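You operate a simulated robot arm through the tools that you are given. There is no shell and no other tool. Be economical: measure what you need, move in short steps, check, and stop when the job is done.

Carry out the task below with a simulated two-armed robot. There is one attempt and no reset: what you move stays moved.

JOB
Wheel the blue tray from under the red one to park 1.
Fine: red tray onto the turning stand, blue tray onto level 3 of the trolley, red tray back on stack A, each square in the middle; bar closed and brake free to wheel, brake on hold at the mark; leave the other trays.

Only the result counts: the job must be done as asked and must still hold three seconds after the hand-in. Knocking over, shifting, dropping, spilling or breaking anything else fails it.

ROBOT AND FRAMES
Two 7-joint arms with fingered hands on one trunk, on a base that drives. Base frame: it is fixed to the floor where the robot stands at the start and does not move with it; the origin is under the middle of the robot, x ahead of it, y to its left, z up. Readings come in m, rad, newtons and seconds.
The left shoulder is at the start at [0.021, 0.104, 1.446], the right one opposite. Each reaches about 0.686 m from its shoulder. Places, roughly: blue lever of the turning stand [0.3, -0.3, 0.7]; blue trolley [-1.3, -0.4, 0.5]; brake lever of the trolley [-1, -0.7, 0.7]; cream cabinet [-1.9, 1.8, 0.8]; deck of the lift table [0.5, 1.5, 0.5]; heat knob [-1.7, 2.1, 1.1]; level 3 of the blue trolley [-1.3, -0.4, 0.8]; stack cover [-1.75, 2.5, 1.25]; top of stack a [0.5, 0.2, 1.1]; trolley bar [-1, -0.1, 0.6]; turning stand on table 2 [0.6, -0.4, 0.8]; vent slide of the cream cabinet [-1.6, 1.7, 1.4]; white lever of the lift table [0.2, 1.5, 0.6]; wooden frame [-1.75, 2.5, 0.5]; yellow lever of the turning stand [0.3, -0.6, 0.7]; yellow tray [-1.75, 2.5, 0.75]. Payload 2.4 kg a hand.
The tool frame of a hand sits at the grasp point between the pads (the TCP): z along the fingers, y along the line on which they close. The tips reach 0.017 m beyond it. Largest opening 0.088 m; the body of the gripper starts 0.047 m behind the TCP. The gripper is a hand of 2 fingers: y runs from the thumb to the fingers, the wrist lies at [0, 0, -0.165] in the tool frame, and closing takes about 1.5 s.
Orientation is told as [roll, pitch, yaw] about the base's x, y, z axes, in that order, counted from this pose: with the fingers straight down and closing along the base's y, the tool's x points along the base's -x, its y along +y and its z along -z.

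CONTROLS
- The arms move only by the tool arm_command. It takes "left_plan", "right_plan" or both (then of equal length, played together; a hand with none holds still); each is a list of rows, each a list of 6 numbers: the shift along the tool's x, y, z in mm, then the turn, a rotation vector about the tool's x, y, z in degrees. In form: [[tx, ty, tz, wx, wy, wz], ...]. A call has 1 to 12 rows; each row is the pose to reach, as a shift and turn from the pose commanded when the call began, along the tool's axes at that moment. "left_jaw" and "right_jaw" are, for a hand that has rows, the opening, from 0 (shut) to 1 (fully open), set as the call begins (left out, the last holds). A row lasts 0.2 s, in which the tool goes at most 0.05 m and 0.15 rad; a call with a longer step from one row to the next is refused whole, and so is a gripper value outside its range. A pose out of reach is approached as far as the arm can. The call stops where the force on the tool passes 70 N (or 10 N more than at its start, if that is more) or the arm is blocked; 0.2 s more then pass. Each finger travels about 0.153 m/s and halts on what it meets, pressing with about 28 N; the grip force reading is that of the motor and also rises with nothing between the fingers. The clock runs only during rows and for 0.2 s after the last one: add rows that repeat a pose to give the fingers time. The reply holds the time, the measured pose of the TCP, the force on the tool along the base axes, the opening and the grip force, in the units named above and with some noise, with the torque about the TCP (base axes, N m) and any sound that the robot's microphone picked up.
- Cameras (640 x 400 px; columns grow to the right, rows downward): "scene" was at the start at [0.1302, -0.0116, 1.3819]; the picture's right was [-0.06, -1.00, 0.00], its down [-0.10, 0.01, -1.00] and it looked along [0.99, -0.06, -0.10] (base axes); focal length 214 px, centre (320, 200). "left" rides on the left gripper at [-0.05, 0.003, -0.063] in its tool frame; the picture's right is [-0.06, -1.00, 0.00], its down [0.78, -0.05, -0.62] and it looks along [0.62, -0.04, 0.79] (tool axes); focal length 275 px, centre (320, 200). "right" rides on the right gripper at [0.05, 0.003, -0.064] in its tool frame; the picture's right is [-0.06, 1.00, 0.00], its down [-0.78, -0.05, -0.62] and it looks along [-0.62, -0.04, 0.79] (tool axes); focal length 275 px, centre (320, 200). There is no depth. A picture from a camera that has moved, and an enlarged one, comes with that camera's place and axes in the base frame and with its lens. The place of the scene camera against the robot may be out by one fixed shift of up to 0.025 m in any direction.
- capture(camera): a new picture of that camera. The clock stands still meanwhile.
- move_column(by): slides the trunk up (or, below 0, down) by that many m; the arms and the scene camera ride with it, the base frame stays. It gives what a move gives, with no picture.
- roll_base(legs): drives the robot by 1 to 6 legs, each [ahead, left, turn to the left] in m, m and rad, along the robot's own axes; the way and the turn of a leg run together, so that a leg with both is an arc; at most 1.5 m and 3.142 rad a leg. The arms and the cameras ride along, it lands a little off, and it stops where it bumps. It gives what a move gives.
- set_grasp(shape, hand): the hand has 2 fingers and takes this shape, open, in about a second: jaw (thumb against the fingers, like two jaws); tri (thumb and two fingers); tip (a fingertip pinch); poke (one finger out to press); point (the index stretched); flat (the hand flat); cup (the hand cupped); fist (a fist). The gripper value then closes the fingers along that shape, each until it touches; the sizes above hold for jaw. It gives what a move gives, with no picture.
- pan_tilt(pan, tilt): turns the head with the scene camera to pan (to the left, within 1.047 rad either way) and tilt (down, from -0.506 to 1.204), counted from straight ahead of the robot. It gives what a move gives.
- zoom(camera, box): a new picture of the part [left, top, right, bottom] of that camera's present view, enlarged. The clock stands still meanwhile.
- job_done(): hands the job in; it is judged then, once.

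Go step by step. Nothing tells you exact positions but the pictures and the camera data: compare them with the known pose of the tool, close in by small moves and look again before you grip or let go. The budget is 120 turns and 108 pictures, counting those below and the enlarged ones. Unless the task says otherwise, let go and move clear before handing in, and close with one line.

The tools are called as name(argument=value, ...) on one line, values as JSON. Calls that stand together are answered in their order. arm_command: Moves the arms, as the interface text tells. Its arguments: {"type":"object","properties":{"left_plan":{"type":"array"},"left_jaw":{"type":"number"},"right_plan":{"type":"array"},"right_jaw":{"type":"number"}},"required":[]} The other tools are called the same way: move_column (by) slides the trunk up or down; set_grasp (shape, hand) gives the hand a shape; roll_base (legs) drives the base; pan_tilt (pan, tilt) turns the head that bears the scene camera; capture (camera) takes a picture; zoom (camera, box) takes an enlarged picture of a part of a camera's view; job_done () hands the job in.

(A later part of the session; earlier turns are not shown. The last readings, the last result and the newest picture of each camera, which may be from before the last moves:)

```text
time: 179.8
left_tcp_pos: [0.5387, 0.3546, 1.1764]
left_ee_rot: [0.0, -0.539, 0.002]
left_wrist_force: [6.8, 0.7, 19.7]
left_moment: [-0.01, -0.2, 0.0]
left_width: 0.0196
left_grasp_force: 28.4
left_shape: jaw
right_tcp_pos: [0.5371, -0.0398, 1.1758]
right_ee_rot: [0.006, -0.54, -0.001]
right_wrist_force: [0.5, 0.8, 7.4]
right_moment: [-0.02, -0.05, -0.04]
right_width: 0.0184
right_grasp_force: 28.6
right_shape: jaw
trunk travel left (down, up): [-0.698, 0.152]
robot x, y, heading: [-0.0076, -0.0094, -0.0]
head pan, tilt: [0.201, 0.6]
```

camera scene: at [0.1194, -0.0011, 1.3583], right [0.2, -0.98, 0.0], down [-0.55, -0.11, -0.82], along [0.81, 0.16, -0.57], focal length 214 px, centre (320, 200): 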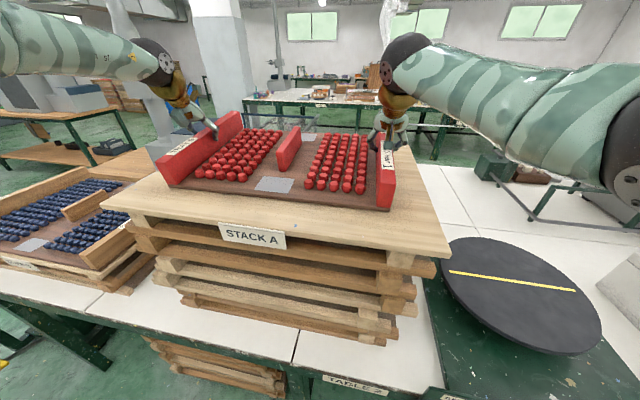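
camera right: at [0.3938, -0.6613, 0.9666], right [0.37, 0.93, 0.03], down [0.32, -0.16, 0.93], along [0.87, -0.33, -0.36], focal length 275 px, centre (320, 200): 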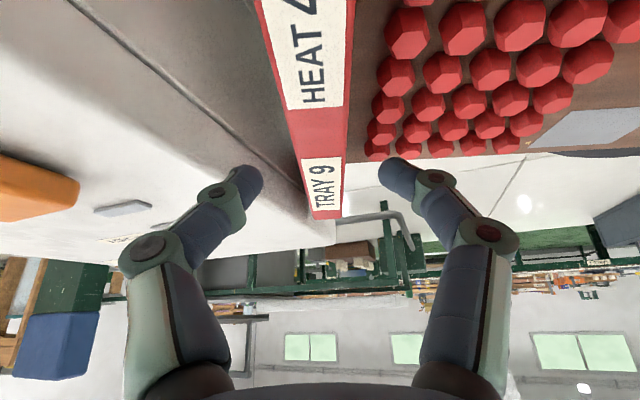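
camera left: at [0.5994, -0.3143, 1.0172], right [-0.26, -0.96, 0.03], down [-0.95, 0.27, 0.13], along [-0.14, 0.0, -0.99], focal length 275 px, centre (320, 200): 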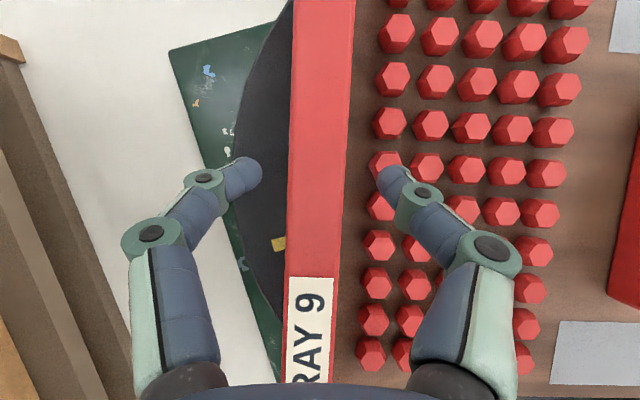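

Resting on the platform. Release and rise straight up with the trunk.

arm_command(left_plan=[[-1, 0, -1.7, 0, 0, 0], [-1, 0, -1.7, 0, 0, 0], [-1, 0, -1.7, 0, 0, 0], [-1, 0, -1.7, 0, 0, 0]], right_plan=[[0, 0, 0, 0, 0, 0], [0, 0, 0, 0, 0, 0], [0, 0, 0, 0, 0, 0], [0, 0, 0, 0, 0, 0]], left_jaw=0.42, right_jaw=0.42)

move_column(by=0.12)

capture(camera="scene")

```text
time: 180.8
left_tcp_pos: [0.5368, 0.3544, 1.1758]
left_ee_rot: [0.001, -0.533, 0.002]
left_wrist_force: [-0.2, 0.7, -0.3]
left_moment: [-0.04, 0.0, -0.03]
left_width: 0.0365
left_grasp_force: 0.1
left_shape: jaw
right_tcp_pos: [0.5358, -0.0398, 1.1744]
right_ee_rot: [0.004, -0.537, 0.001]
right_wrist_force: [0.4, 0.1, -0.3]
right_moment: [-0.06, 0.02, 0.02]
right_width: 0.0366
right_grasp_force: 0.2
right_shape: jaw
trunk travel left (down, up): [-0.698, 0.152]
robot x, y, heading: [-0.0077, -0.0128, -0.004]
head pan, tilt: [0.201, 0.6]
```

```text
time: 182.3
left_tcp_pos: [0.539, 0.3552, 1.295]
left_ee_rot: [-0.001, -0.532, 0.002]
left_wrist_force: [0.3, -0.1, 0.0]
left_moment: [0.05, -0.01, -0.02]
left_width: 0.0365
left_grasp_force: 0.1
left_shape: jaw
right_tcp_pos: [0.5368, -0.0397, 1.2933]
right_ee_rot: [0.004, -0.538, -0.001]
right_wrist_force: [0.3, -0.2, -0.1]
right_moment: [0.01, 0.02, 0.0]
right_width: 0.0364
right_grasp_force: 0.1
right_shape: jaw
trunk travel left (down, up): [-0.818, 0.032]
robot x, y, heading: [-0.0075, -0.0078, -0.007]
head pan, tilt: [0.201, 0.6]
```

```text
15 pictures are left
camera scene: at [0.1187, -0.0013, 1.4783], right [0.2, -0.98, 0.0], down [-0.55, -0.11, -0.82], along [0.81, 0.16, -0.57], focal length 214 px, centre (320, 200)
```

scene: 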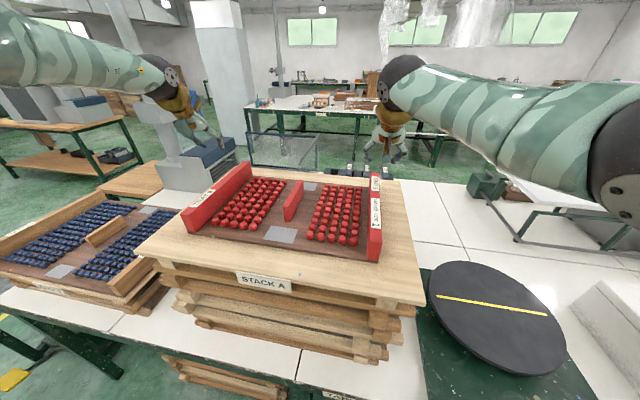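

The red tray is back at its original place on stack A, centred. Next: the trolley — close the bar, free the brake. I back off, turn round and line up with the bar (y≈-0.15).

roll_base(legs=[[-0.4, 0, 0], [0, 0, -3.14], [0, 0.14, 0]])

move_column(by=-0.3)

pan_tilt(pan=0.25, tilt=0.5)

zoom(camera="scene", box=[200, 110, 480, 360])

```text
time: 193.4
left_tcp_pos: [-1.0163, -0.4514, 1.2944]
left_ee_rot: [-0.004, -0.533, 3.029]
left_wrist_force: [-0.1, 0.3, -0.5]
left_moment: [0.0, 0.0, 0.0]
left_width: 0.0364
left_grasp_force: 0.0
left_shape: jaw
right_tcp_pos: [-0.97, -0.0587, 1.2943]
right_ee_rot: [0.002, -0.538, 3.029]
right_wrist_force: [-0.1, -0.1, 0.9]
right_moment: [0.01, 0.0, 0.0]
right_width: 0.0364
right_grasp_force: 0.1
right_shape: jaw
trunk travel left (down, up): [-0.818, 0.032]
robot x, y, heading: [-0.4342, -0.1486, 3.029]
head pan, tilt: [0.201, 0.6]
```

```text
time: 196.4
left_tcp_pos: [-1.0154, -0.4504, 0.9953]
left_ee_rot: [-0.002, -0.531, 3.031]
left_wrist_force: [0.0, -0.7, -1.6]
left_moment: [-0.03, 0.01, 0.01]
left_width: 0.0365
left_grasp_force: 0.1
left_shape: jaw
right_tcp_pos: [-0.9696, -0.0579, 0.9937]
right_ee_rot: [0.003, -0.538, 3.027]
right_wrist_force: [1.0, -0.5, 0.1]
right_moment: [0.02, 0.0, -0.01]
right_width: 0.0365
right_grasp_force: 0.0
right_shape: jaw
trunk travel left (down, up): [-0.518, 0.332]
robot x, y, heading: [-0.4332, -0.1467, 3.025]
head pan, tilt: [0.201, 0.6]
```

```text
time: 197.0
left_tcp_pos: [-1.0152, -0.4498, 0.9951]
left_ee_rot: [0.0, -0.531, 3.026]
left_wrist_force: [-0.5, 0.3, 0.5]
left_moment: [0.01, 0.04, -0.05]
left_width: 0.0363
left_grasp_force: 0.1
left_shape: jaw
right_tcp_pos: [-0.9695, -0.0598, 0.9945]
right_ee_rot: [0.002, -0.537, 3.027]
right_wrist_force: [0.3, -0.2, -0.3]
right_moment: [0.0, 0.02, -0.05]
right_width: 0.0365
right_grasp_force: 0.1
right_shape: jaw
trunk travel left (down, up): [-0.518, 0.332]
robot x, y, heading: [-0.4339, -0.1488, 3.025]
head pan, tilt: [0.25, 0.499]
```

```text
1.60 times, centred on (340, 235) of scene
camera zoom: at [-0.539, -0.1621, 1.1869], right [-0.13, 0.99, 0.0], down [0.47, 0.06, -0.88], along [-0.87, -0.12, -0.48], focal length 343 px, centre (288, 144)
```

zoom: 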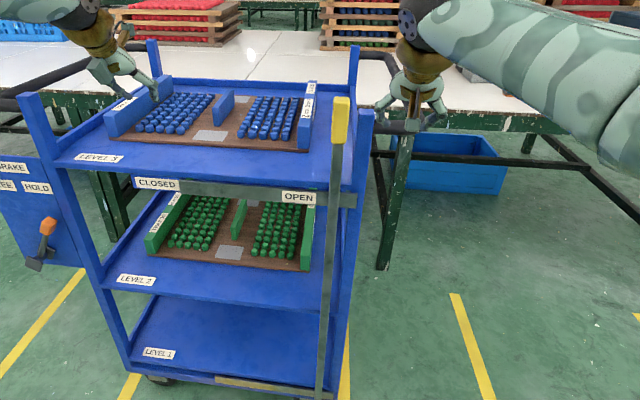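

The bar is a vertical slider between OPEN and CLOSED on the rail below level 3; knob at about (-1.03,-0.15, 0.91–0.99). First I move the right hand out of the way (right, back, up).

arm_command(right_plan=[[5, -36, -20, 0, 0, 0], [10, -71, -39, 0, 0, 0], [15, -107, -59, 0, 0, 0], [21, -143, -78, 0, 0, 0], [26, -179, -98, 0, 0, 0], [31, -214, -117, 0, 0, 0], [36, -250, -137, 0, 0, 0]])

roll_base(legs=[[0, 0, 0.114]])

arm_command(left_plan=[[-1.5, -41, -12.6, 0, -6.6, 0], [-3, -81, -25, 0, -13.2, 0], [-4.5, -122, -38, 0, -19.9, 0], [-6, -163, -51, 0, -26.5, 0], [-7.4, -203, -63, 0, -33.1, 0], [-9, -244, -76, 0, -39.7, 0], [-10.4, -285, -88.5, 0, -46.4, 0], [-12, -325, -101, 0, -53, 0], [-13.4, -366, -113.8, 0, -59.6, 0], [-13.4, -366, -113.8, 0, -59.6, 0]], left_jaw=0.9)

```text
time: 198.6
left_tcp_pos: [-1.0151, -0.4482, 0.9954]
left_ee_rot: [0.0, -0.535, 3.028]
left_wrist_force: [-0.6, 0.3, 0.5]
left_moment: [0.01, 0.03, -0.03]
left_width: 0.0363
left_grasp_force: 0.1
left_shape: jaw
right_tcp_pos: [-0.8416, 0.1818, 1.0895]
right_ee_rot: [0.004, -0.538, 3.029]
right_wrist_force: [0.2, -0.4, -0.2]
right_moment: [-0.01, 0.01, 0.02]
right_width: 0.0367
right_grasp_force: 0.1
right_shape: jaw
trunk travel left (down, up): [-0.518, 0.332]
robot x, y, heading: [-0.4326, -0.1473, 3.022]
head pan, tilt: [0.25, 0.499]
```

```text
time: 199.6
left_tcp_pos: [-0.9778, -0.5134, 0.9953]
left_ee_rot: [-0.003, -0.532, 3.141]
left_wrist_force: [-1.0, 0.6, 0.0]
left_moment: [0.02, 0.04, 0.04]
left_width: 0.0366
left_grasp_force: 0.0
left_shape: jaw
right_tcp_pos: [-0.8772, 0.1325, 1.0911]
right_ee_rot: [0.004, -0.536, 3.14]
right_wrist_force: [0.6, 0.3, 0.3]
right_moment: [0.01, 0.0, 0.0]
right_width: 0.0363
right_grasp_force: 0.1
right_shape: jaw
trunk travel left (down, up): [-0.518, 0.332]
robot x, y, heading: [-0.4317, -0.151, 3.14]
head pan, tilt: [0.25, 0.499]
```

```text
time: 201.6
left_tcp_pos: [-0.9672, -0.2666, 1.083]
left_ee_rot: [2.096, -1.39, 1.068]
left_wrist_force: [0.1, 0.6, -0.2]
left_moment: [0.0, -0.02, 0.0]
left_width: 0.0788
left_grasp_force: 0.1
left_shape: jaw
left hand out of reach, approached as far as the arm can: row 4, 5, 6, 7, 8, 9, 10
right_tcp_pos: [-0.8769, 0.1329, 1.0904]
right_ee_rot: [0.004, -0.538, 3.14]
right_wrist_force: [0.4, -0.4, 0.9]
right_moment: [0.04, -0.01, 0.01]
right_width: 0.0366
right_grasp_force: 0.1
right_shape: jaw
trunk travel left (down, up): [-0.518, 0.332]
robot x, y, heading: [-0.4357, -0.1451, 3.139]
head pan, tilt: [0.25, 0.499]
stopped in row 10 (left hand): the arm was blocked; the commanded pose is now the measured one
```

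The hand now points straight ahead (good) but can't cross further inward, so I use base and trunk: back 3 cm, right 12 cm, down 13 cm, then look with the left camera.

roll_base(legs=[[-0.03, -0.117, 0]])

move_column(by=-0.13)

capture(camera="left")

```text
time: 202.8
left_tcp_pos: [-0.9367, -0.1511, 1.0833]
left_ee_rot: [2.093, -1.391, 1.07]
left_wrist_force: [-0.3, 0.2, 0.3]
left_moment: [-0.01, 0.03, 0.0]
left_width: 0.0791
left_grasp_force: 0.0
left_shape: jaw
right_tcp_pos: [-0.8468, 0.2484, 1.0901]
right_ee_rot: [0.002, -0.537, 3.14]
right_wrist_force: [-0.3, -1.1, 0.1]
right_moment: [-0.02, -0.01, 0.01]
right_width: 0.0365
right_grasp_force: 0.2
right_shape: jaw
trunk travel left (down, up): [-0.518, 0.332]
robot x, y, heading: [-0.4026, -0.0337, 3.138]
head pan, tilt: [0.25, 0.499]
```

```text
time: 204.4
left_tcp_pos: [-0.9363, -0.1542, 0.9529]
left_ee_rot: [2.076, -1.384, 1.087]
left_wrist_force: [-0.7, 0.2, 0.1]
left_moment: [-0.01, 0.0, 0.0]
left_width: 0.0791
left_grasp_force: 0.1
left_shape: jaw
right_tcp_pos: [-0.8463, 0.2491, 0.9601]
right_ee_rot: [0.003, -0.54, 3.141]
right_wrist_force: [0.0, -0.1, 0.3]
right_moment: [-0.01, 0.01, 0.03]
right_width: 0.0367
right_grasp_force: 0.1
right_shape: jaw
trunk travel left (down, up): [-0.388, 0.462]
robot x, y, heading: [-0.4027, -0.0326, 3.136]
head pan, tilt: [0.25, 0.499]
```

```text
13 pictures are left
camera left: at [-0.8687, -0.1489, 0.9974], right [-0.03, 0.99, -0.1], down [0.55, -0.07, -0.83], along [-0.84, -0.08, -0.54], focal length 275 px, centre (320, 200)
```

left: 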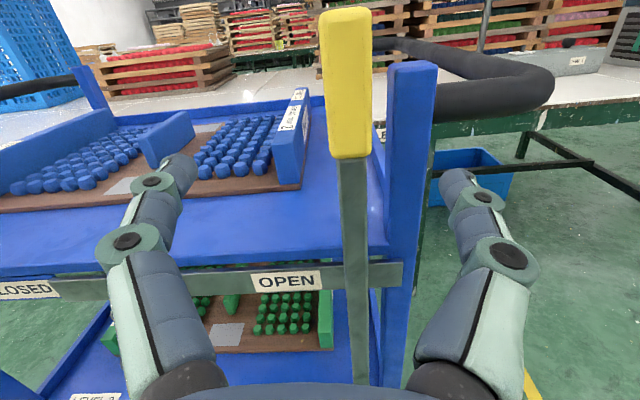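

The knob is just ahead, y≈-0.142. I narrow the jaws, shift 12 mm right and go 55 mm forward, then look.

arm_command(left_plan=[[0, -12, 0, 0, 0, 0], [0, -12, 20, 0, 0, 0], [0, -12, 40, 0, 0, 0], [0, -12, 55, 0, 0, 0], [0, -12, 55, 0, 0, 0]], left_jaw=0.65)

capture(camera="left")

```text
time: 205.6
left_tcp_pos: [-0.9922, -0.1404, 0.9557]
left_ee_rot: [2.096, -1.391, 1.067]
left_wrist_force: [0.1, 0.6, -0.5]
left_moment: [0.01, -0.02, 0.01]
left_width: 0.0575
left_grasp_force: 0.0
left_shape: jaw
right_tcp_pos: [-0.8468, 0.2473, 0.9608]
right_ee_rot: [0.004, -0.539, 3.139]
right_wrist_force: [0.2, 0.2, 0.0]
right_moment: [-0.01, 0.01, 0.01]
right_width: 0.0365
right_grasp_force: 0.1
right_shape: jaw
trunk travel left (down, up): [-0.388, 0.462]
robot x, y, heading: [-0.4025, -0.0293, 3.141]
head pan, tilt: [0.25, 0.499]
```

```text
12 pictures are left
camera left: at [-0.9236, -0.1354, 1.0007], right [-0.02, 1.0, -0.09], down [0.55, -0.07, -0.83], along [-0.84, -0.07, -0.54], focal length 275 px, centre (320, 200)
```

left: 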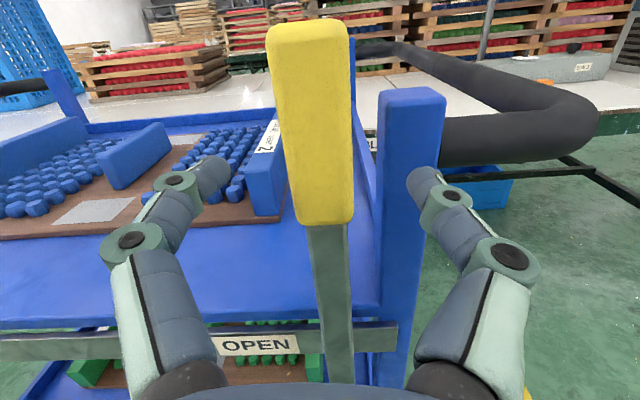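

Knob face is at x≈-1.03; the post is well behind it. Go 42 mm forward and close on the knob.

arm_command(left_plan=[[0, -2, 20, 0, 0, 0], [0, -3, 42, 0, 0, 0], [0, -3, 42, 0, 0, 0]])

arm_command(left_plan=[[0, 0, 0, 0, 0, 0], [0, 0, 0, 0, 0, 0], [0, 0, 0, 0, 0, 0], [0, 0, 0, 0, 0, 0]], left_jaw=0.0)

```text
time: 206.4
left_tcp_pos: [-1.0257, -0.139, 0.9585]
left_ee_rot: [2.084, -1.395, 1.079]
left_wrist_force: [65.2, -4.1, -12.8]
left_moment: [-0.53, -0.69, -2.38]
left_width: 0.0566
left_grasp_force: 0.1
left_shape: jaw
right_tcp_pos: [-0.8418, 0.2468, 0.9636]
right_ee_rot: [0.001, -0.545, 3.139]
right_wrist_force: [0.2, 0.2, -0.7]
right_moment: [0.01, -0.04, 0.0]
right_width: 0.0368
right_grasp_force: 0.1
right_shape: jaw
trunk travel left (down, up): [-0.388, 0.462]
robot x, y, heading: [-0.4032, -0.0342, 3.134]
head pan, tilt: [0.25, 0.499]
```

```text
time: 207.4
left_tcp_pos: [-1.0363, -0.1401, 0.9615]
left_ee_rot: [2.135, -1.39, 1.033]
left_wrist_force: [-19.3, -13.4, 10.7]
left_moment: [0.02, -0.04, -0.03]
left_width: 0.0077
left_grasp_force: 28.1
left_shape: jaw
right_tcp_pos: [-0.8498, 0.2466, 0.96]
right_ee_rot: [0.003, -0.535, 3.139]
right_wrist_force: [0.0, 0.3, 0.2]
right_moment: [0.01, 0.0, 0.03]
right_width: 0.0368
right_grasp_force: 0.1
right_shape: jaw
trunk travel left (down, up): [-0.388, 0.462]
robot x, y, heading: [-0.403, -0.0305, 3.139]
head pan, tilt: [0.25, 0.499]
```

Contact forward and it closed to only 8 mm; look at what is held.

capture(camera="left")

```text
11 pictures are left
camera left: at [-0.967, -0.1356, 1.0066], right [-0.03, 1.0, -0.09], down [0.54, -0.06, -0.84], along [-0.84, -0.07, -0.54], focal length 275 px, centre (320, 200)
```

left: 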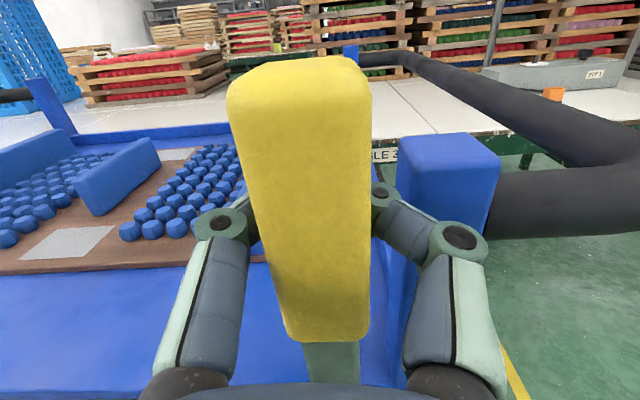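

The fingers hold the knob on both sides. Slide it left with a first base move of 0.12 m.

roll_base(legs=[[0, 0.12, 0]])

```text
time: 208.6
left_tcp_pos: [-1.0345, -0.2578, 0.9595]
left_ee_rot: [2.107, -1.39, 1.056]
left_wrist_force: [-27.2, -1.3, 22.2]
left_moment: [0.1, -0.06, 0.06]
left_width: 0.0076
left_grasp_force: 28.2
left_shape: jaw
right_tcp_pos: [-0.8479, 0.1271, 0.9592]
right_ee_rot: [0.005, -0.537, 3.14]
right_wrist_force: [0.6, 0.7, -0.5]
right_moment: [0.02, -0.02, 0.01]
right_width: 0.0368
right_grasp_force: 0.0
right_shape: jaw
trunk travel left (down, up): [-0.388, 0.462]
robot x, y, heading: [-0.4017, -0.1572, 3.135]
head pan, tilt: [0.25, 0.499]
```

roll_base(legs=[[0, 0.12, 0]])

capture(camera="scene")

```text
time: 209.9
left_tcp_pos: [-1.0351, -0.3793, 0.9615]
left_ee_rot: [2.118, -1.389, 1.045]
left_wrist_force: [-18.0, -4.1, 12.6]
left_moment: [0.06, -0.02, -0.02]
left_width: 0.0075
left_grasp_force: 28.4
left_shape: jaw
right_tcp_pos: [-0.8492, 0.0078, 0.9608]
right_ee_rot: [0.004, -0.537, 3.14]
right_wrist_force: [0.2, 0.7, -0.6]
right_moment: [0.02, 0.0, 0.01]
right_width: 0.0366
right_grasp_force: 0.1
right_shape: jaw
trunk travel left (down, up): [-0.388, 0.462]
robot x, y, heading: [-0.4046, -0.2712, 3.141]
head pan, tilt: [0.25, 0.499]
```

```text
10 pictures are left
camera scene: at [-0.5117, -0.3007, 1.0561], right [-0.24, 0.97, 0.0], down [0.47, 0.12, -0.88], along [-0.85, -0.21, -0.48], focal length 214 px, centre (320, 200)
```

scene: 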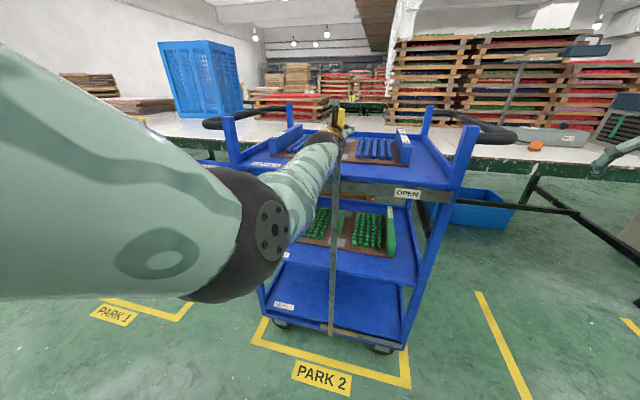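

The bar slides with the hand. Continue with the arm slowly to the end stop.

arm_command(left_plan=[[1, 6, 0, 0, 0, 0], [2, 12, 0, 0, 0, 0], [3, 18, 0, 0, 0, 0], [4, 24, 0, 0, 0, 0], [5, 30, 0.5, 0, 0, 0], [5.7, 36, 0.6, 0, 0, 0], [6.7, 42, 0.7, 0, 0, 0], [7.6, 48, 0.8, 0, 0, 0], [8.6, 54, 0.9, 0, 0, 0], [9.5, 60, 1, 0, 0, 0]])

```text
time: 212.0
left_tcp_pos: [-1.0389, -0.4105, 0.9632]
left_ee_rot: [2.132, -1.392, 0.996]
left_wrist_force: [-12.5, 31.7, 3.4]
left_moment: [0.35, -0.02, 0.3]
left_width: 0.0204
left_grasp_force: 27.8
left_shape: jaw
right_tcp_pos: [-0.8484, 0.0151, 0.9588]
right_ee_rot: [0.006, -0.537, 3.123]
right_wrist_force: [0.2, 0.1, -0.4]
right_moment: [-0.01, 0.02, 0.0]
right_width: 0.0366
right_grasp_force: 0.1
right_shape: jaw
trunk travel left (down, up): [-0.388, 0.462]
robot x, y, heading: [-0.4037, -0.276, 3.131]
head pan, tilt: [0.25, 0.499]
stopped in row 10 (left hand): the force on the tool passed its limit at 71 N (the readings are from after the stop); the commanded pose is now the measured one
```

End stop reached (71 N): the bar is closed. Release and retreat, then check.

arm_command(left_plan=[[0, 0, 0, 0, 0, 0], [0, 0, 0, 0, 0, 0], [0, 0, 0, 0, 0, 0]], left_jaw=0.7)

arm_command(left_plan=[[0, 0, -25, 0, 0, 0], [0, 0, -50, 0, 0, 0], [0, 0, -80, 0, 0, 0], [0, 0, -110, 0, 0, 0], [0, 0, -140, 0, 0, 0]])

capture(camera="left")

```text
time: 212.8
left_tcp_pos: [-1.0344, -0.4202, 0.964]
left_ee_rot: [2.137, -1.388, 1.008]
left_wrist_force: [4.0, 26.2, 1.3]
left_moment: [0.32, -0.07, 0.5]
left_width: 0.062
left_grasp_force: 0.0
left_shape: jaw
right_tcp_pos: [-0.8469, 0.0127, 0.9595]
right_ee_rot: [0.006, -0.539, 3.129]
right_wrist_force: [-0.5, 0.6, -0.2]
right_moment: [0.01, 0.0, 0.01]
right_width: 0.0365
right_grasp_force: 0.1
right_shape: jaw
trunk travel left (down, up): [-0.388, 0.462]
robot x, y, heading: [-0.4048, -0.2762, 3.129]
head pan, tilt: [0.25, 0.499]
```

```text
time: 214.0
left_tcp_pos: [-0.8974, -0.4227, 0.9494]
left_ee_rot: [2.144, -1.39, 1.0]
left_wrist_force: [-0.2, 0.3, -0.3]
left_moment: [0.03, -0.01, -0.02]
left_width: 0.0613
left_grasp_force: 0.0
left_shape: jaw
right_tcp_pos: [-0.8471, 0.0107, 0.9609]
right_ee_rot: [0.004, -0.537, 3.13]
right_wrist_force: [-0.6, 0.2, -0.3]
right_moment: [-0.03, -0.01, -0.01]
right_width: 0.0364
right_grasp_force: 0.0
right_shape: jaw
trunk travel left (down, up): [-0.388, 0.462]
robot x, y, heading: [-0.4037, -0.2757, 3.128]
head pan, tilt: [0.25, 0.499]
```

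```text
9 pictures are left
camera left: at [-0.829, -0.42, 0.9943], right [0.0, 1.0, -0.09], down [0.54, -0.07, -0.84], along [-0.84, -0.05, -0.54], focal length 275 px, centre (320, 200)
```

left: 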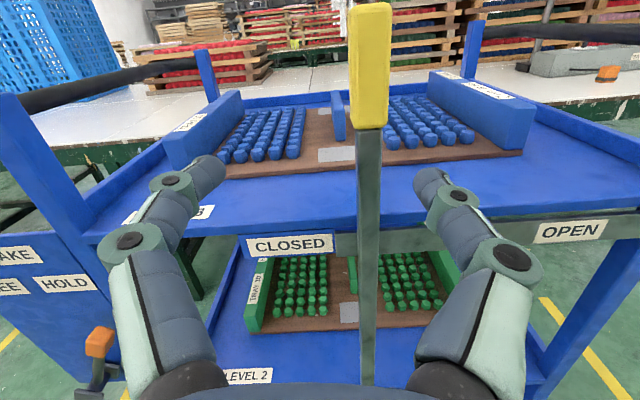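

Bar is at CLOSED. The brake lever (HOLD now) has its orange handle near (-1.03,-0.757,0.65). I move left and down to face it.

roll_base(legs=[[0, 0.334, 0.012]])

move_column(by=-0.27)

capture(camera="left")

```text
time: 216.2
left_tcp_pos: [-0.9002, -0.758, 0.9498]
left_ee_rot: [2.145, -1.392, 1.006]
left_wrist_force: [-0.3, 0.1, -0.3]
left_moment: [0.0, -0.01, -0.01]
left_width: 0.0615
left_grasp_force: 0.1
left_shape: jaw
right_tcp_pos: [-0.8513, -0.3239, 0.9602]
right_ee_rot: [0.006, -0.536, 3.139]
right_wrist_force: [-0.1, 0.0, 0.3]
right_moment: [0.0, 0.02, -0.02]
right_width: 0.0367
right_grasp_force: 0.0
right_shape: jaw
trunk travel left (down, up): [-0.388, 0.462]
robot x, y, heading: [-0.4084, -0.6063, 3.134]
head pan, tilt: [0.25, 0.499]
```

```text
time: 218.9
left_tcp_pos: [-0.9, -0.757, 0.6803]
left_ee_rot: [2.147, -1.39, 1.004]
left_wrist_force: [-0.3, 0.2, -0.6]
left_moment: [-0.02, 0.01, 0.02]
left_width: 0.0613
left_grasp_force: 0.0
left_shape: jaw
right_tcp_pos: [-0.8512, -0.3229, 0.6912]
right_ee_rot: [0.003, -0.538, 3.138]
right_wrist_force: [0.0, 0.4, -0.2]
right_moment: [-0.01, 0.0, 0.0]
right_width: 0.0366
right_grasp_force: 0.1
right_shape: jaw
trunk travel left (down, up): [-0.118, 0.732]
robot x, y, heading: [-0.4072, -0.6055, 3.139]
head pan, tilt: [0.25, 0.499]
```

```text
8 pictures are left
camera left: at [-0.8312, -0.7533, 0.7245], right [-0.01, 1.0, -0.09], down [0.54, -0.07, -0.84], along [-0.84, -0.06, -0.54], focal length 275 px, centre (320, 200)
```

left: 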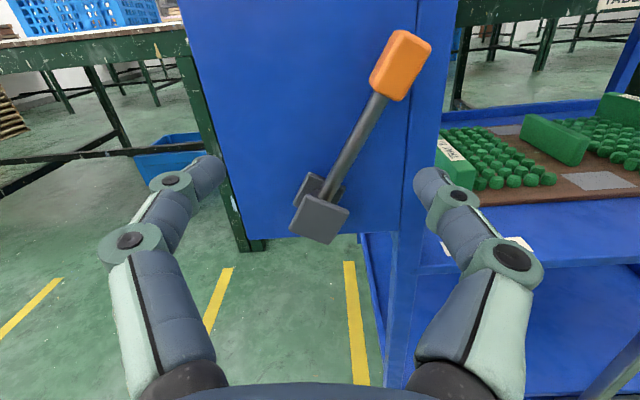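

Triangulated: handle (-1.012,-0.710,0.70), pivot y≈-0.762; FREE should be near y≈-0.814. I straddle the handle with open jaws.

arm_command(left_plan=[[-13, -22, 1, 0, 0, 0], [-26.8, -43.5, 2, 0, 0, 0], [-24, -44, 34, 0, 0, 0], [-20, -45, 66, 0, 0, 0], [-17.6, -45, 96, 0, 0, 0], [-17.6, -45, 96, 0, 0, 0]], left_jaw=0.8)

capture(camera="left")

```text
time: 219.6
left_tcp_pos: [-0.9088, -0.7357, 0.6902]
left_ee_rot: [1.868, -1.248, 1.263]
left_wrist_force: [0.3, -0.7, -0.6]
left_moment: [0.01, 0.01, 0.01]
left_width: 0.0702
left_grasp_force: 0.1
left_shape: jaw
right_tcp_pos: [-0.8523, -0.3239, 0.6915]
right_ee_rot: [0.003, -0.538, 3.137]
right_wrist_force: [-0.5, -1.5, 0.0]
right_moment: [0.0, 0.03, 0.0]
right_width: 0.0364
right_grasp_force: 0.0
right_shape: jaw
trunk travel left (down, up): [-0.118, 0.732]
robot x, y, heading: [-0.4097, -0.6054, 3.136]
head pan, tilt: [0.25, 0.499]
stopped in row 3 (left hand): the arm was blocked; the commanded pose is now the measured one
```

```text
7 pictures are left
camera left: at [-0.8403, -0.7259, 0.7335], right [0.0, 0.97, -0.24], down [0.54, -0.21, -0.82], along [-0.84, -0.13, -0.52], focal length 275 px, centre (320, 200)
```

left: 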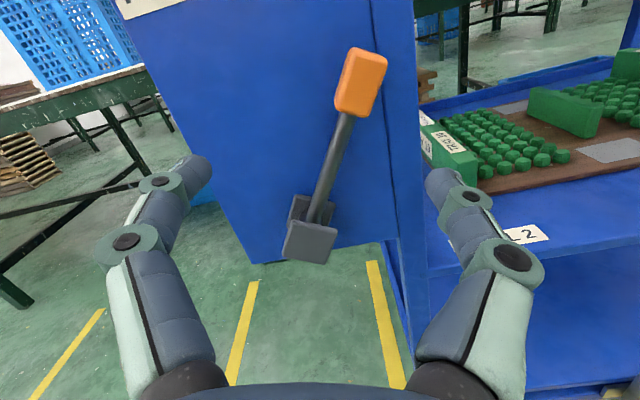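

Same inward limit of the arm; I use the base instead: 26 mm right, 88 mm ahead.

roll_base(legs=[[0, -0.026, 0], [0.086, 0, 0]])

capture(camera="left")

```text
time: 221.1
left_tcp_pos: [-0.9945, -0.7074, 0.6899]
left_ee_rot: [1.865, -1.249, 1.265]
left_wrist_force: [-0.5, -0.4, 0.2]
left_moment: [0.01, -0.01, 0.0]
left_width: 0.0702
left_grasp_force: 0.1
left_shape: jaw
right_tcp_pos: [-0.9364, -0.2969, 0.6903]
right_ee_rot: [0.003, -0.537, 3.137]
right_wrist_force: [0.6, 0.2, -0.1]
right_moment: [-0.02, -0.02, 0.0]
right_width: 0.0365
right_grasp_force: 0.0
right_shape: jaw
trunk travel left (down, up): [-0.118, 0.732]
robot x, y, heading: [-0.4912, -0.5764, 3.136]
head pan, tilt: [0.25, 0.499]
```

```text
6 pictures are left
camera left: at [-0.9256, -0.6986, 0.7332], right [0.0, 0.97, -0.24], down [0.54, -0.21, -0.82], along [-0.84, -0.13, -0.53], focal length 275 px, centre (320, 200)
```

left: 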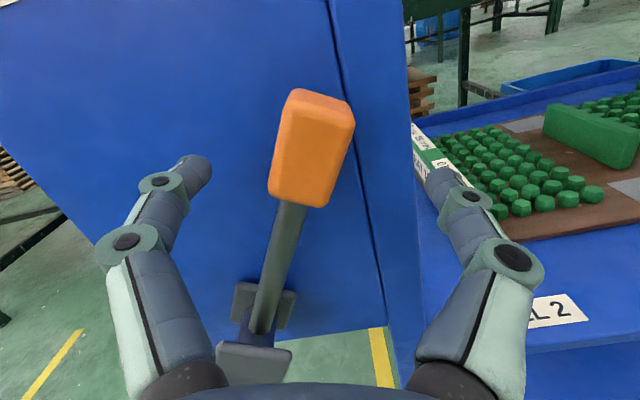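

Handle is centred between the fingers. 18 mm further ahead, then push left with the arm toward FREE.

roll_base(legs=[[0.018, 0, 0]])

arm_command(left_plan=[[2.6, 10.5, -0.3, 0, 0, 0], [5.2, 21, -0.6, 0, 0, 0], [7.8, 31.5, -0.9, 0, 0, 0], [10.3, 42, -1.1, 0, 0, 0], [12.9, 52.5, -1.4, 0, 0, 0], [15.5, 63, -1.7, 0, 0, 0], [18.1, 73.5, -2, 0, 0, 0], [20.7, 84, -2.3, 0, 0, 0], [23.3, 94.5, -2.6, 0, 0, 0], [25.8, 105, -2.8, 0, 0, 0], [28.4, 115.5, -3.1, 0, 0, 0], [31, 126, -3.4, 0, 0, 0]])

```text
time: 221.9
left_tcp_pos: [-1.0127, -0.7087, 0.6898]
left_ee_rot: [1.866, -1.25, 1.264]
left_wrist_force: [0.5, 1.3, -0.4]
left_moment: [-0.02, 0.01, 0.02]
left_width: 0.0704
left_grasp_force: 0.1
left_shape: jaw
right_tcp_pos: [-0.955, -0.296, 0.6908]
right_ee_rot: [0.003, -0.539, 3.137]
right_wrist_force: [0.2, 0.7, 0.2]
right_moment: [-0.01, -0.02, 0.0]
right_width: 0.0367
right_grasp_force: 0.1
right_shape: jaw
trunk travel left (down, up): [-0.118, 0.732]
robot x, y, heading: [-0.5114, -0.5786, 3.137]
head pan, tilt: [0.25, 0.499]
```

```text
time: 224.5
left_tcp_pos: [-1.0127, -0.8377, 0.6972]
left_ee_rot: [1.865, -1.25, 1.266]
left_wrist_force: [0.4, -0.6, 0.5]
left_moment: [0.0, 0.01, 0.02]
left_width: 0.0702
left_grasp_force: 0.1
left_shape: jaw
right_tcp_pos: [-0.9545, -0.2965, 0.6904]
right_ee_rot: [0.002, -0.536, 3.135]
right_wrist_force: [0.0, 0.1, 0.1]
right_moment: [-0.01, -0.03, 0.01]
right_width: 0.0367
right_grasp_force: 0.0
right_shape: jaw
trunk travel left (down, up): [-0.118, 0.732]
robot x, y, heading: [-0.5115, -0.5758, 3.133]
head pan, tilt: [0.25, 0.499]
```

capture(camera="left")

```text
5 pictures are left
camera left: at [-0.9439, -0.8282, 0.741], right [0.0, 0.97, -0.24], down [0.54, -0.21, -0.82], along [-0.84, -0.13, -0.53], focal length 275 px, centre (320, 200)
```

left: 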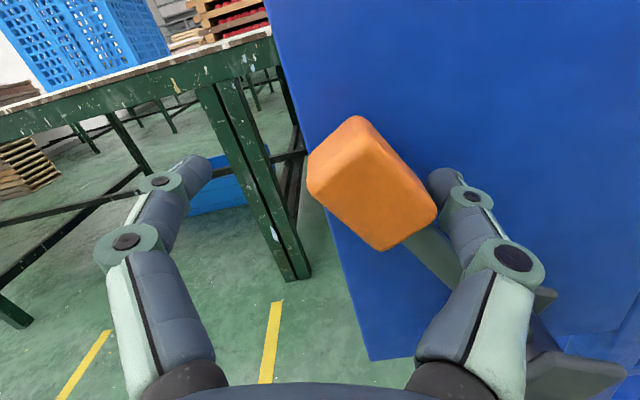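

The lever swung over to FREE. I'll wheel from the front: grip both front posts (y≈-0.698 and -0.106, z≈0.89) and drive sideways. First back out, up, and re-align.

roll_base(legs=[[-0.15, 0, 0.006]])

move_column(by=0.2)

roll_base(legs=[[0, -0.14, 0]])

arm_command(left_plan=[[0, 0, 0, 0, 0, -7], [0, 0, 0, 0, 0, -14], [0, 0, 0, 0, 0, -14], [0, 0, 0, 0, 0, -14], [0, 0, 0, 0, 0, -14], [0, 0, 0, 0, 0, -14], [0, 0, 0, 0, 0, -14], [0, 0, 0, 0, 0, -14]], right_plan=[[-7, -7, 4, 0, -7.5, 0], [-14, -14, 8, 0, -15, 0], [-21, -21, 13, 0, -22.5, 0], [-28, -29, 17, 0, -30, 0], [-35, -36, 21, 0, -37.5, 0], [-42, -43, 25, 0, -45, 0], [-49.8, -51, 29.7, 0, -52, 0], [-49.8, -51, 29.7, 0, -52, 0]], left_jaw=0.9, right_jaw=0.9)

```text
time: 225.9
left_tcp_pos: [-0.8587, -0.8403, 0.698]
left_ee_rot: [1.864, -1.248, 1.267]
left_wrist_force: [0.3, -0.2, -0.2]
left_moment: [-0.01, -0.03, 0.0]
left_width: 0.0702
left_grasp_force: 0.1
left_shape: jaw
right_tcp_pos: [-0.8028, -0.2991, 0.6913]
right_ee_rot: [0.003, -0.537, 3.141]
right_wrist_force: [0.4, 0.1, 0.1]
right_moment: [-0.04, 0.04, -0.03]
right_width: 0.0367
right_grasp_force: 0.1
right_shape: jaw
trunk travel left (down, up): [-0.118, 0.732]
robot x, y, heading: [-0.3606, -0.5801, 3.138]
head pan, tilt: [0.25, 0.499]
```

```text
time: 228.1
left_tcp_pos: [-0.8591, -0.8403, 0.8974]
left_ee_rot: [1.864, -1.25, 1.267]
left_wrist_force: [-0.4, 0.2, 0.1]
left_moment: [0.01, 0.03, -0.01]
left_width: 0.0702
left_grasp_force: 0.0
left_shape: jaw
right_tcp_pos: [-0.8037, -0.299, 0.89]
right_ee_rot: [0.002, -0.537, 3.141]
right_wrist_force: [0.3, 0.9, -0.1]
right_moment: [0.0, 0.0, 0.01]
right_width: 0.0366
right_grasp_force: 0.0
right_shape: jaw
trunk travel left (down, up): [-0.318, 0.532]
robot x, y, heading: [-0.3611, -0.5773, 3.134]
head pan, tilt: [0.25, 0.499]
```

```text
time: 229.4
left_tcp_pos: [-0.8584, -0.7001, 0.8978]
left_ee_rot: [1.866, -1.249, 1.269]
left_wrist_force: [-0.4, -0.7, 0.2]
left_moment: [-0.01, -0.02, 0.0]
left_width: 0.0704
left_grasp_force: 0.1
left_shape: jaw
right_tcp_pos: [-0.8049, -0.1591, 0.8898]
right_ee_rot: [0.003, -0.537, -3.139]
right_wrist_force: [0.5, -0.7, -0.1]
right_moment: [-0.01, 0.02, 0.03]
right_width: 0.0367
right_grasp_force: 0.0
right_shape: jaw
trunk travel left (down, up): [-0.318, 0.532]
robot x, y, heading: [-0.3589, -0.4342, 3.137]
head pan, tilt: [0.25, 0.499]
```

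```text
time: 231.2
left_tcp_pos: [-0.8587, -0.7, 0.8983]
left_ee_rot: [2.531, -1.459, 0.592]
left_wrist_force: [-0.6, 0.6, 0.7]
left_moment: [0.03, 0.03, 0.04]
left_width: 0.0793
left_grasp_force: 0.1
left_shape: jaw
right_tcp_pos: [-0.8618, -0.1065, 0.8896]
right_ee_rot: [0.022, -1.447, 3.122]
right_wrist_force: [-0.9, -0.1, -0.7]
right_moment: [-0.01, 0.01, -0.02]
right_width: 0.0793
right_grasp_force: 0.0
right_shape: jaw
trunk travel left (down, up): [-0.318, 0.532]
robot x, y, heading: [-0.3575, -0.4362, 3.141]
head pan, tilt: [0.25, 0.499]
```

Both hands point ahead at the posts' heights. Drive 0.12 ahead and check with the head camera.

roll_base(legs=[[0.12, 0, 0]])

pan_tilt(pan=0, tilt=0.5)

capture(camera="scene")

```text
time: 232.4
left_tcp_pos: [-0.9776, -0.6996, 0.8969]
left_ee_rot: [2.532, -1.459, 0.59]
left_wrist_force: [0.8, -0.2, 0.9]
left_moment: [-0.01, -0.01, 0.01]
left_width: 0.079
left_grasp_force: 0.1
left_shape: jaw
right_tcp_pos: [-0.9799, -0.1066, 0.8899]
right_ee_rot: [0.02, -1.446, 3.123]
right_wrist_force: [0.2, 0.6, 0.3]
right_moment: [0.0, 0.01, -0.01]
right_width: 0.0788
right_grasp_force: 0.0
right_shape: jaw
trunk travel left (down, up): [-0.318, 0.532]
robot x, y, heading: [-0.4785, -0.4389, 3.136]
head pan, tilt: [0.25, 0.499]
```

```text
time: 233.2
left_tcp_pos: [-0.9777, -0.7007, 0.8974]
left_ee_rot: [2.531, -1.459, 0.591]
left_wrist_force: [-0.6, -0.4, -0.7]
left_moment: [0.0, 0.0, -0.01]
left_width: 0.079
left_grasp_force: 0.0
left_shape: jaw
right_tcp_pos: [-0.9808, -0.1056, 0.891]
right_ee_rot: [0.02, -1.445, 3.122]
right_wrist_force: [0.1, 0.6, 0.7]
right_moment: [0.0, 0.01, 0.01]
right_width: 0.0787
right_grasp_force: 0.0
right_shape: jaw
trunk travel left (down, up): [-0.318, 0.532]
robot x, y, heading: [-0.4787, -0.4392, 3.137]
head pan, tilt: [0.0, 0.499]
```

```text
4 pictures are left
camera scene: at [-0.5897, -0.4428, 0.9858], right [0.0, 1.0, 0.0], down [0.48, 0.0, -0.88], along [-0.88, 0.0, -0.48], focal length 214 px, centre (320, 200)
```

scene: 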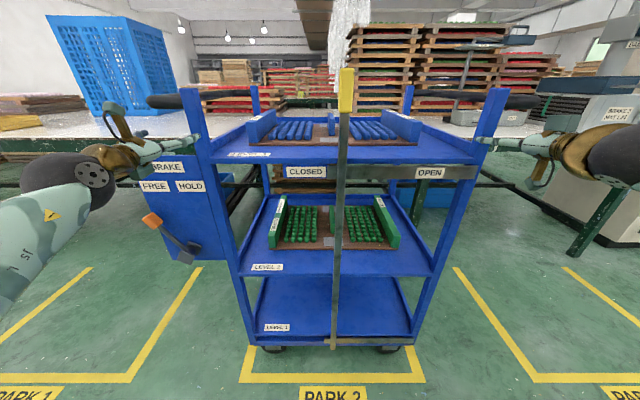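

Brake lever is on FREE and bar CLOSED. The hands are aligned with the posts; go 60 mm ahead to straddle them.

roll_base(legs=[[0.06, 0, 0.004]])

capture(camera="left")

```text
time: 234.2
left_tcp_pos: [-1.0361, -0.7011, 0.897]
left_ee_rot: [2.531, -1.46, 0.595]
left_wrist_force: [0.3, 0.2, 0.1]
left_moment: [-0.03, 0.02, -0.01]
left_width: 0.0792
left_grasp_force: 0.1
left_shape: jaw
right_tcp_pos: [-1.0426, -0.1084, 0.891]
right_ee_rot: [0.022, -1.444, 3.125]
right_wrist_force: [-0.3, -1.2, 0.2]
right_moment: [-0.02, 0.0, -0.01]
right_width: 0.0787
right_grasp_force: 0.1
right_shape: jaw
trunk travel left (down, up): [-0.318, 0.532]
robot x, y, heading: [-0.5391, -0.437, -3.138]
head pan, tilt: [0.0, 0.499]
```

```text
3 pictures are left
camera left: at [-0.9671, -0.7036, 0.9424], right [0.02, 1.0, 0.0], down [0.54, -0.01, -0.84], along [-0.84, 0.01, -0.54], focal length 275 px, centre (320, 200)
```

left: 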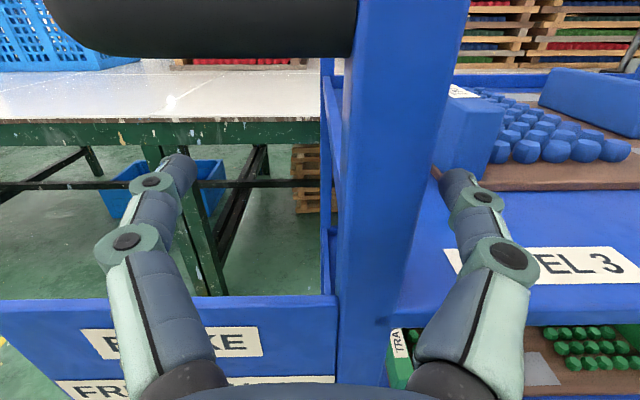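

The post is 18 mm right of the hand centre and slightly deeper; the other post should be off likewise. Shift the base 18 mm right and 18 mm ahead, then close both hands.

roll_base(legs=[[0, -0.018, 0], [0.018, 0, 0]])

arm_command(left_plan=[[0, 0, 0, 0, 0, 0], [0, 0, 0, 0, 0, 0], [0, 0, 0, 0, 0, 0], [0, 0, 0, 0, 0, 0], [0, 0, 0, 0, 0, 0]], right_plan=[[0, 0, 0, 0, 0, 0], [0, 0, 0, 0, 0, 0], [0, 0, 0, 0, 0, 0], [0, 0, 0, 0, 0, 0], [0, 0, 0, 0, 0, 0]], left_jaw=0.0, right_jaw=0.0)

```text
time: 235.3
left_tcp_pos: [-1.0527, -0.6846, 0.897]
left_ee_rot: [2.533, -1.459, 0.596]
left_wrist_force: [0.0, 0.4, 0.2]
left_moment: [-0.03, 0.0, 0.0]
left_width: 0.079
left_grasp_force: 0.0
left_shape: jaw
right_tcp_pos: [-1.0608, -0.0902, 0.8912]
right_ee_rot: [0.022, -1.445, 3.126]
right_wrist_force: [0.0, 0.2, 0.2]
right_moment: [-0.04, 0.01, -0.01]
right_width: 0.0792
right_grasp_force: 0.0
right_shape: jaw
trunk travel left (down, up): [-0.318, 0.532]
robot x, y, heading: [-0.5588, -0.4218, -3.136]
head pan, tilt: [0.0, 0.499]
```

```text
time: 236.5
left_tcp_pos: [-1.0578, -0.6837, 0.8967]
left_ee_rot: [2.522, -1.46, 0.607]
left_wrist_force: [-21.5, 6.0, 5.8]
left_moment: [0.06, 0.01, -0.13]
left_width: 0.0126
left_grasp_force: 28.0
left_shape: jaw
right_tcp_pos: [-1.0649, -0.0911, 0.8895]
right_ee_rot: [0.027, -1.444, 3.122]
right_wrist_force: [-14.1, -2.3, 4.4]
right_moment: [-0.01, -0.02, -0.05]
right_width: 0.0042
right_grasp_force: 28.2
right_shape: jaw
trunk travel left (down, up): [-0.318, 0.532]
robot x, y, heading: [-0.5573, -0.42, -3.139]
head pan, tilt: [0.0, 0.499]
```

Both posts are hooked firmly. Start wheeling left: first 0.3 m, then check forces.

roll_base(legs=[[0, 0.3, 0]])

```text
time: 238.6
left_tcp_pos: [-1.053, -0.9871, 0.8948]
left_ee_rot: [2.517, -1.461, 0.619]
left_wrist_force: [-43.1, 1.7, 12.3]
left_moment: [0.08, 0.07, 0.08]
left_width: 0.0106
left_grasp_force: 27.8
left_shape: jaw
right_tcp_pos: [-1.0635, -0.3944, 0.8885]
right_ee_rot: [0.025, -1.443, 3.133]
right_wrist_force: [-7.2, -4.2, 9.8]
right_moment: [-0.06, 0.0, 0.0]
right_width: 0.0028
right_grasp_force: 28.0
right_shape: jaw
trunk travel left (down, up): [-0.318, 0.532]
robot x, y, heading: [-0.5567, -0.7198, -3.131]
head pan, tilt: [0.0, 0.499]
```

The trolley follows with light forces. Continue the remaining 0.80 m.

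roll_base(legs=[[0, 0.4, -0.004], [0, 0.395, -0.004]])

capture(camera="scene")

```text
time: 243.0
left_tcp_pos: [-1.0552, -1.7541, 0.8958]
left_ee_rot: [2.529, -1.462, 0.601]
left_wrist_force: [-27.9, -0.4, 0.2]
left_moment: [0.06, 0.0, -0.03]
left_width: 0.01
left_grasp_force: 28.0
left_shape: jaw
right_tcp_pos: [-1.0628, -1.1621, 0.8895]
right_ee_rot: [0.045, -1.444, 3.11]
right_wrist_force: [-28.3, -4.9, -5.7]
right_moment: [0.08, 0.03, -0.13]
right_width: 0.0014
right_grasp_force: 28.1
right_shape: jaw
trunk travel left (down, up): [-0.318, 0.532]
robot x, y, heading: [-0.5494, -1.4878, -3.14]
head pan, tilt: [0.0, 0.499]
stopped in leg 2: the force on the tool passed its limit at 70 N (the readings are from after the stop); the commanded pose is now the measured one
```

```text
2 pictures are left
camera scene: at [-0.6691, -1.4944, 0.9847], right [0.0, 1.0, 0.0], down [0.48, 0.0, -0.87], along [-0.87, 0.0, -0.48], focal length 214 px, centre (320, 200)
```

scene: 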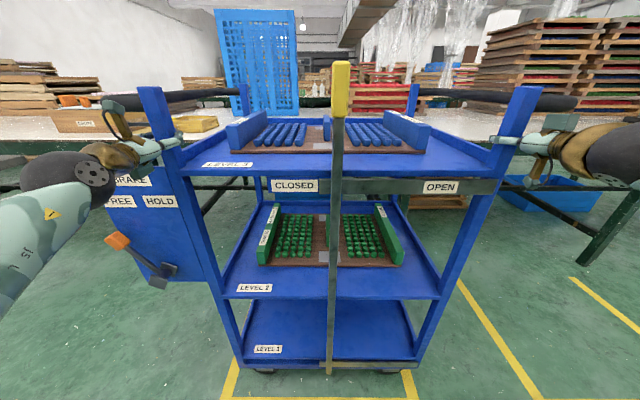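

About 31 mm short of the PARK 1 centre. Finish with a short left move.

roll_base(legs=[[0, 0.031, 0]])

```text
time: 243.8
left_tcp_pos: [-1.0549, -1.7852, 0.8958]
left_ee_rot: [2.523, -1.461, 0.607]
left_wrist_force: [-37.4, 0.9, 1.0]
left_moment: [0.02, -0.01, -0.04]
left_width: 0.0112
left_grasp_force: 27.8
left_shape: jaw
right_tcp_pos: [-1.0618, -1.1939, 0.8884]
right_ee_rot: [0.042, -1.448, 3.114]
right_wrist_force: [-30.4, -5.7, -3.3]
right_moment: [0.03, -0.04, -0.15]
right_width: 0.0009
right_grasp_force: 27.6
right_shape: jaw
trunk travel left (down, up): [-0.318, 0.532]
robot x, y, heading: [-0.5485, -1.5188, -3.135]
head pan, tilt: [0.0, 0.499]
```

At the mark (displacement 1.102 m). Release both posts and back off straight.

arm_command(left_plan=[[0, 0, 0, 0, 0, 0], [0, 0, 0, 0, 0, 0], [0, 0, 0, 0, 0, 0], [0, 0, 0, 0, 0, 0]], right_plan=[[0, 0, 0, 0, 0, 0], [0, 0, 0, 0, 0, 0], [0, 0, 0, 0, 0, 0], [0, 0, 0, 0, 0, 0]], left_jaw=0.9, right_jaw=0.9)

roll_base(legs=[[-0.16, 0, -0.004]])

```text
time: 244.8
left_tcp_pos: [-1.0489, -1.786, 0.9002]
left_ee_rot: [2.557, -1.455, 0.575]
left_wrist_force: [-0.2, 0.7, 0.3]
left_moment: [-0.01, -0.03, 0.01]
left_width: 0.0796
left_grasp_force: 0.1
left_shape: jaw
right_tcp_pos: [-1.0564, -1.1932, 0.8922]
right_ee_rot: [0.047, -1.453, 3.108]
right_wrist_force: [-0.4, -0.2, 0.2]
right_moment: [-0.06, -0.01, -0.01]
right_width: 0.0788
right_grasp_force: 0.1
right_shape: jaw
trunk travel left (down, up): [-0.318, 0.532]
robot x, y, heading: [-0.5497, -1.5198, -3.132]
head pan, tilt: [0.0, 0.499]
```

```text
time: 246.2
left_tcp_pos: [-0.8914, -1.782, 0.898]
left_ee_rot: [2.554, -1.454, 0.568]
left_wrist_force: [-1.3, -0.1, 0.1]
left_moment: [-0.01, -0.02, 0.0]
left_width: 0.0789
left_grasp_force: 0.0
left_shape: jaw
right_tcp_pos: [-0.8948, -1.1908, 0.8916]
right_ee_rot: [0.048, -1.452, 3.101]
right_wrist_force: [0.3, -0.5, 0.5]
right_moment: [0.03, -0.01, -0.03]
right_width: 0.0791
right_grasp_force: 0.0
right_shape: jaw
trunk travel left (down, up): [-0.318, 0.532]
robot x, y, heading: [-0.3893, -1.5172, 3.145]
head pan, tilt: [0.0, 0.499]
```

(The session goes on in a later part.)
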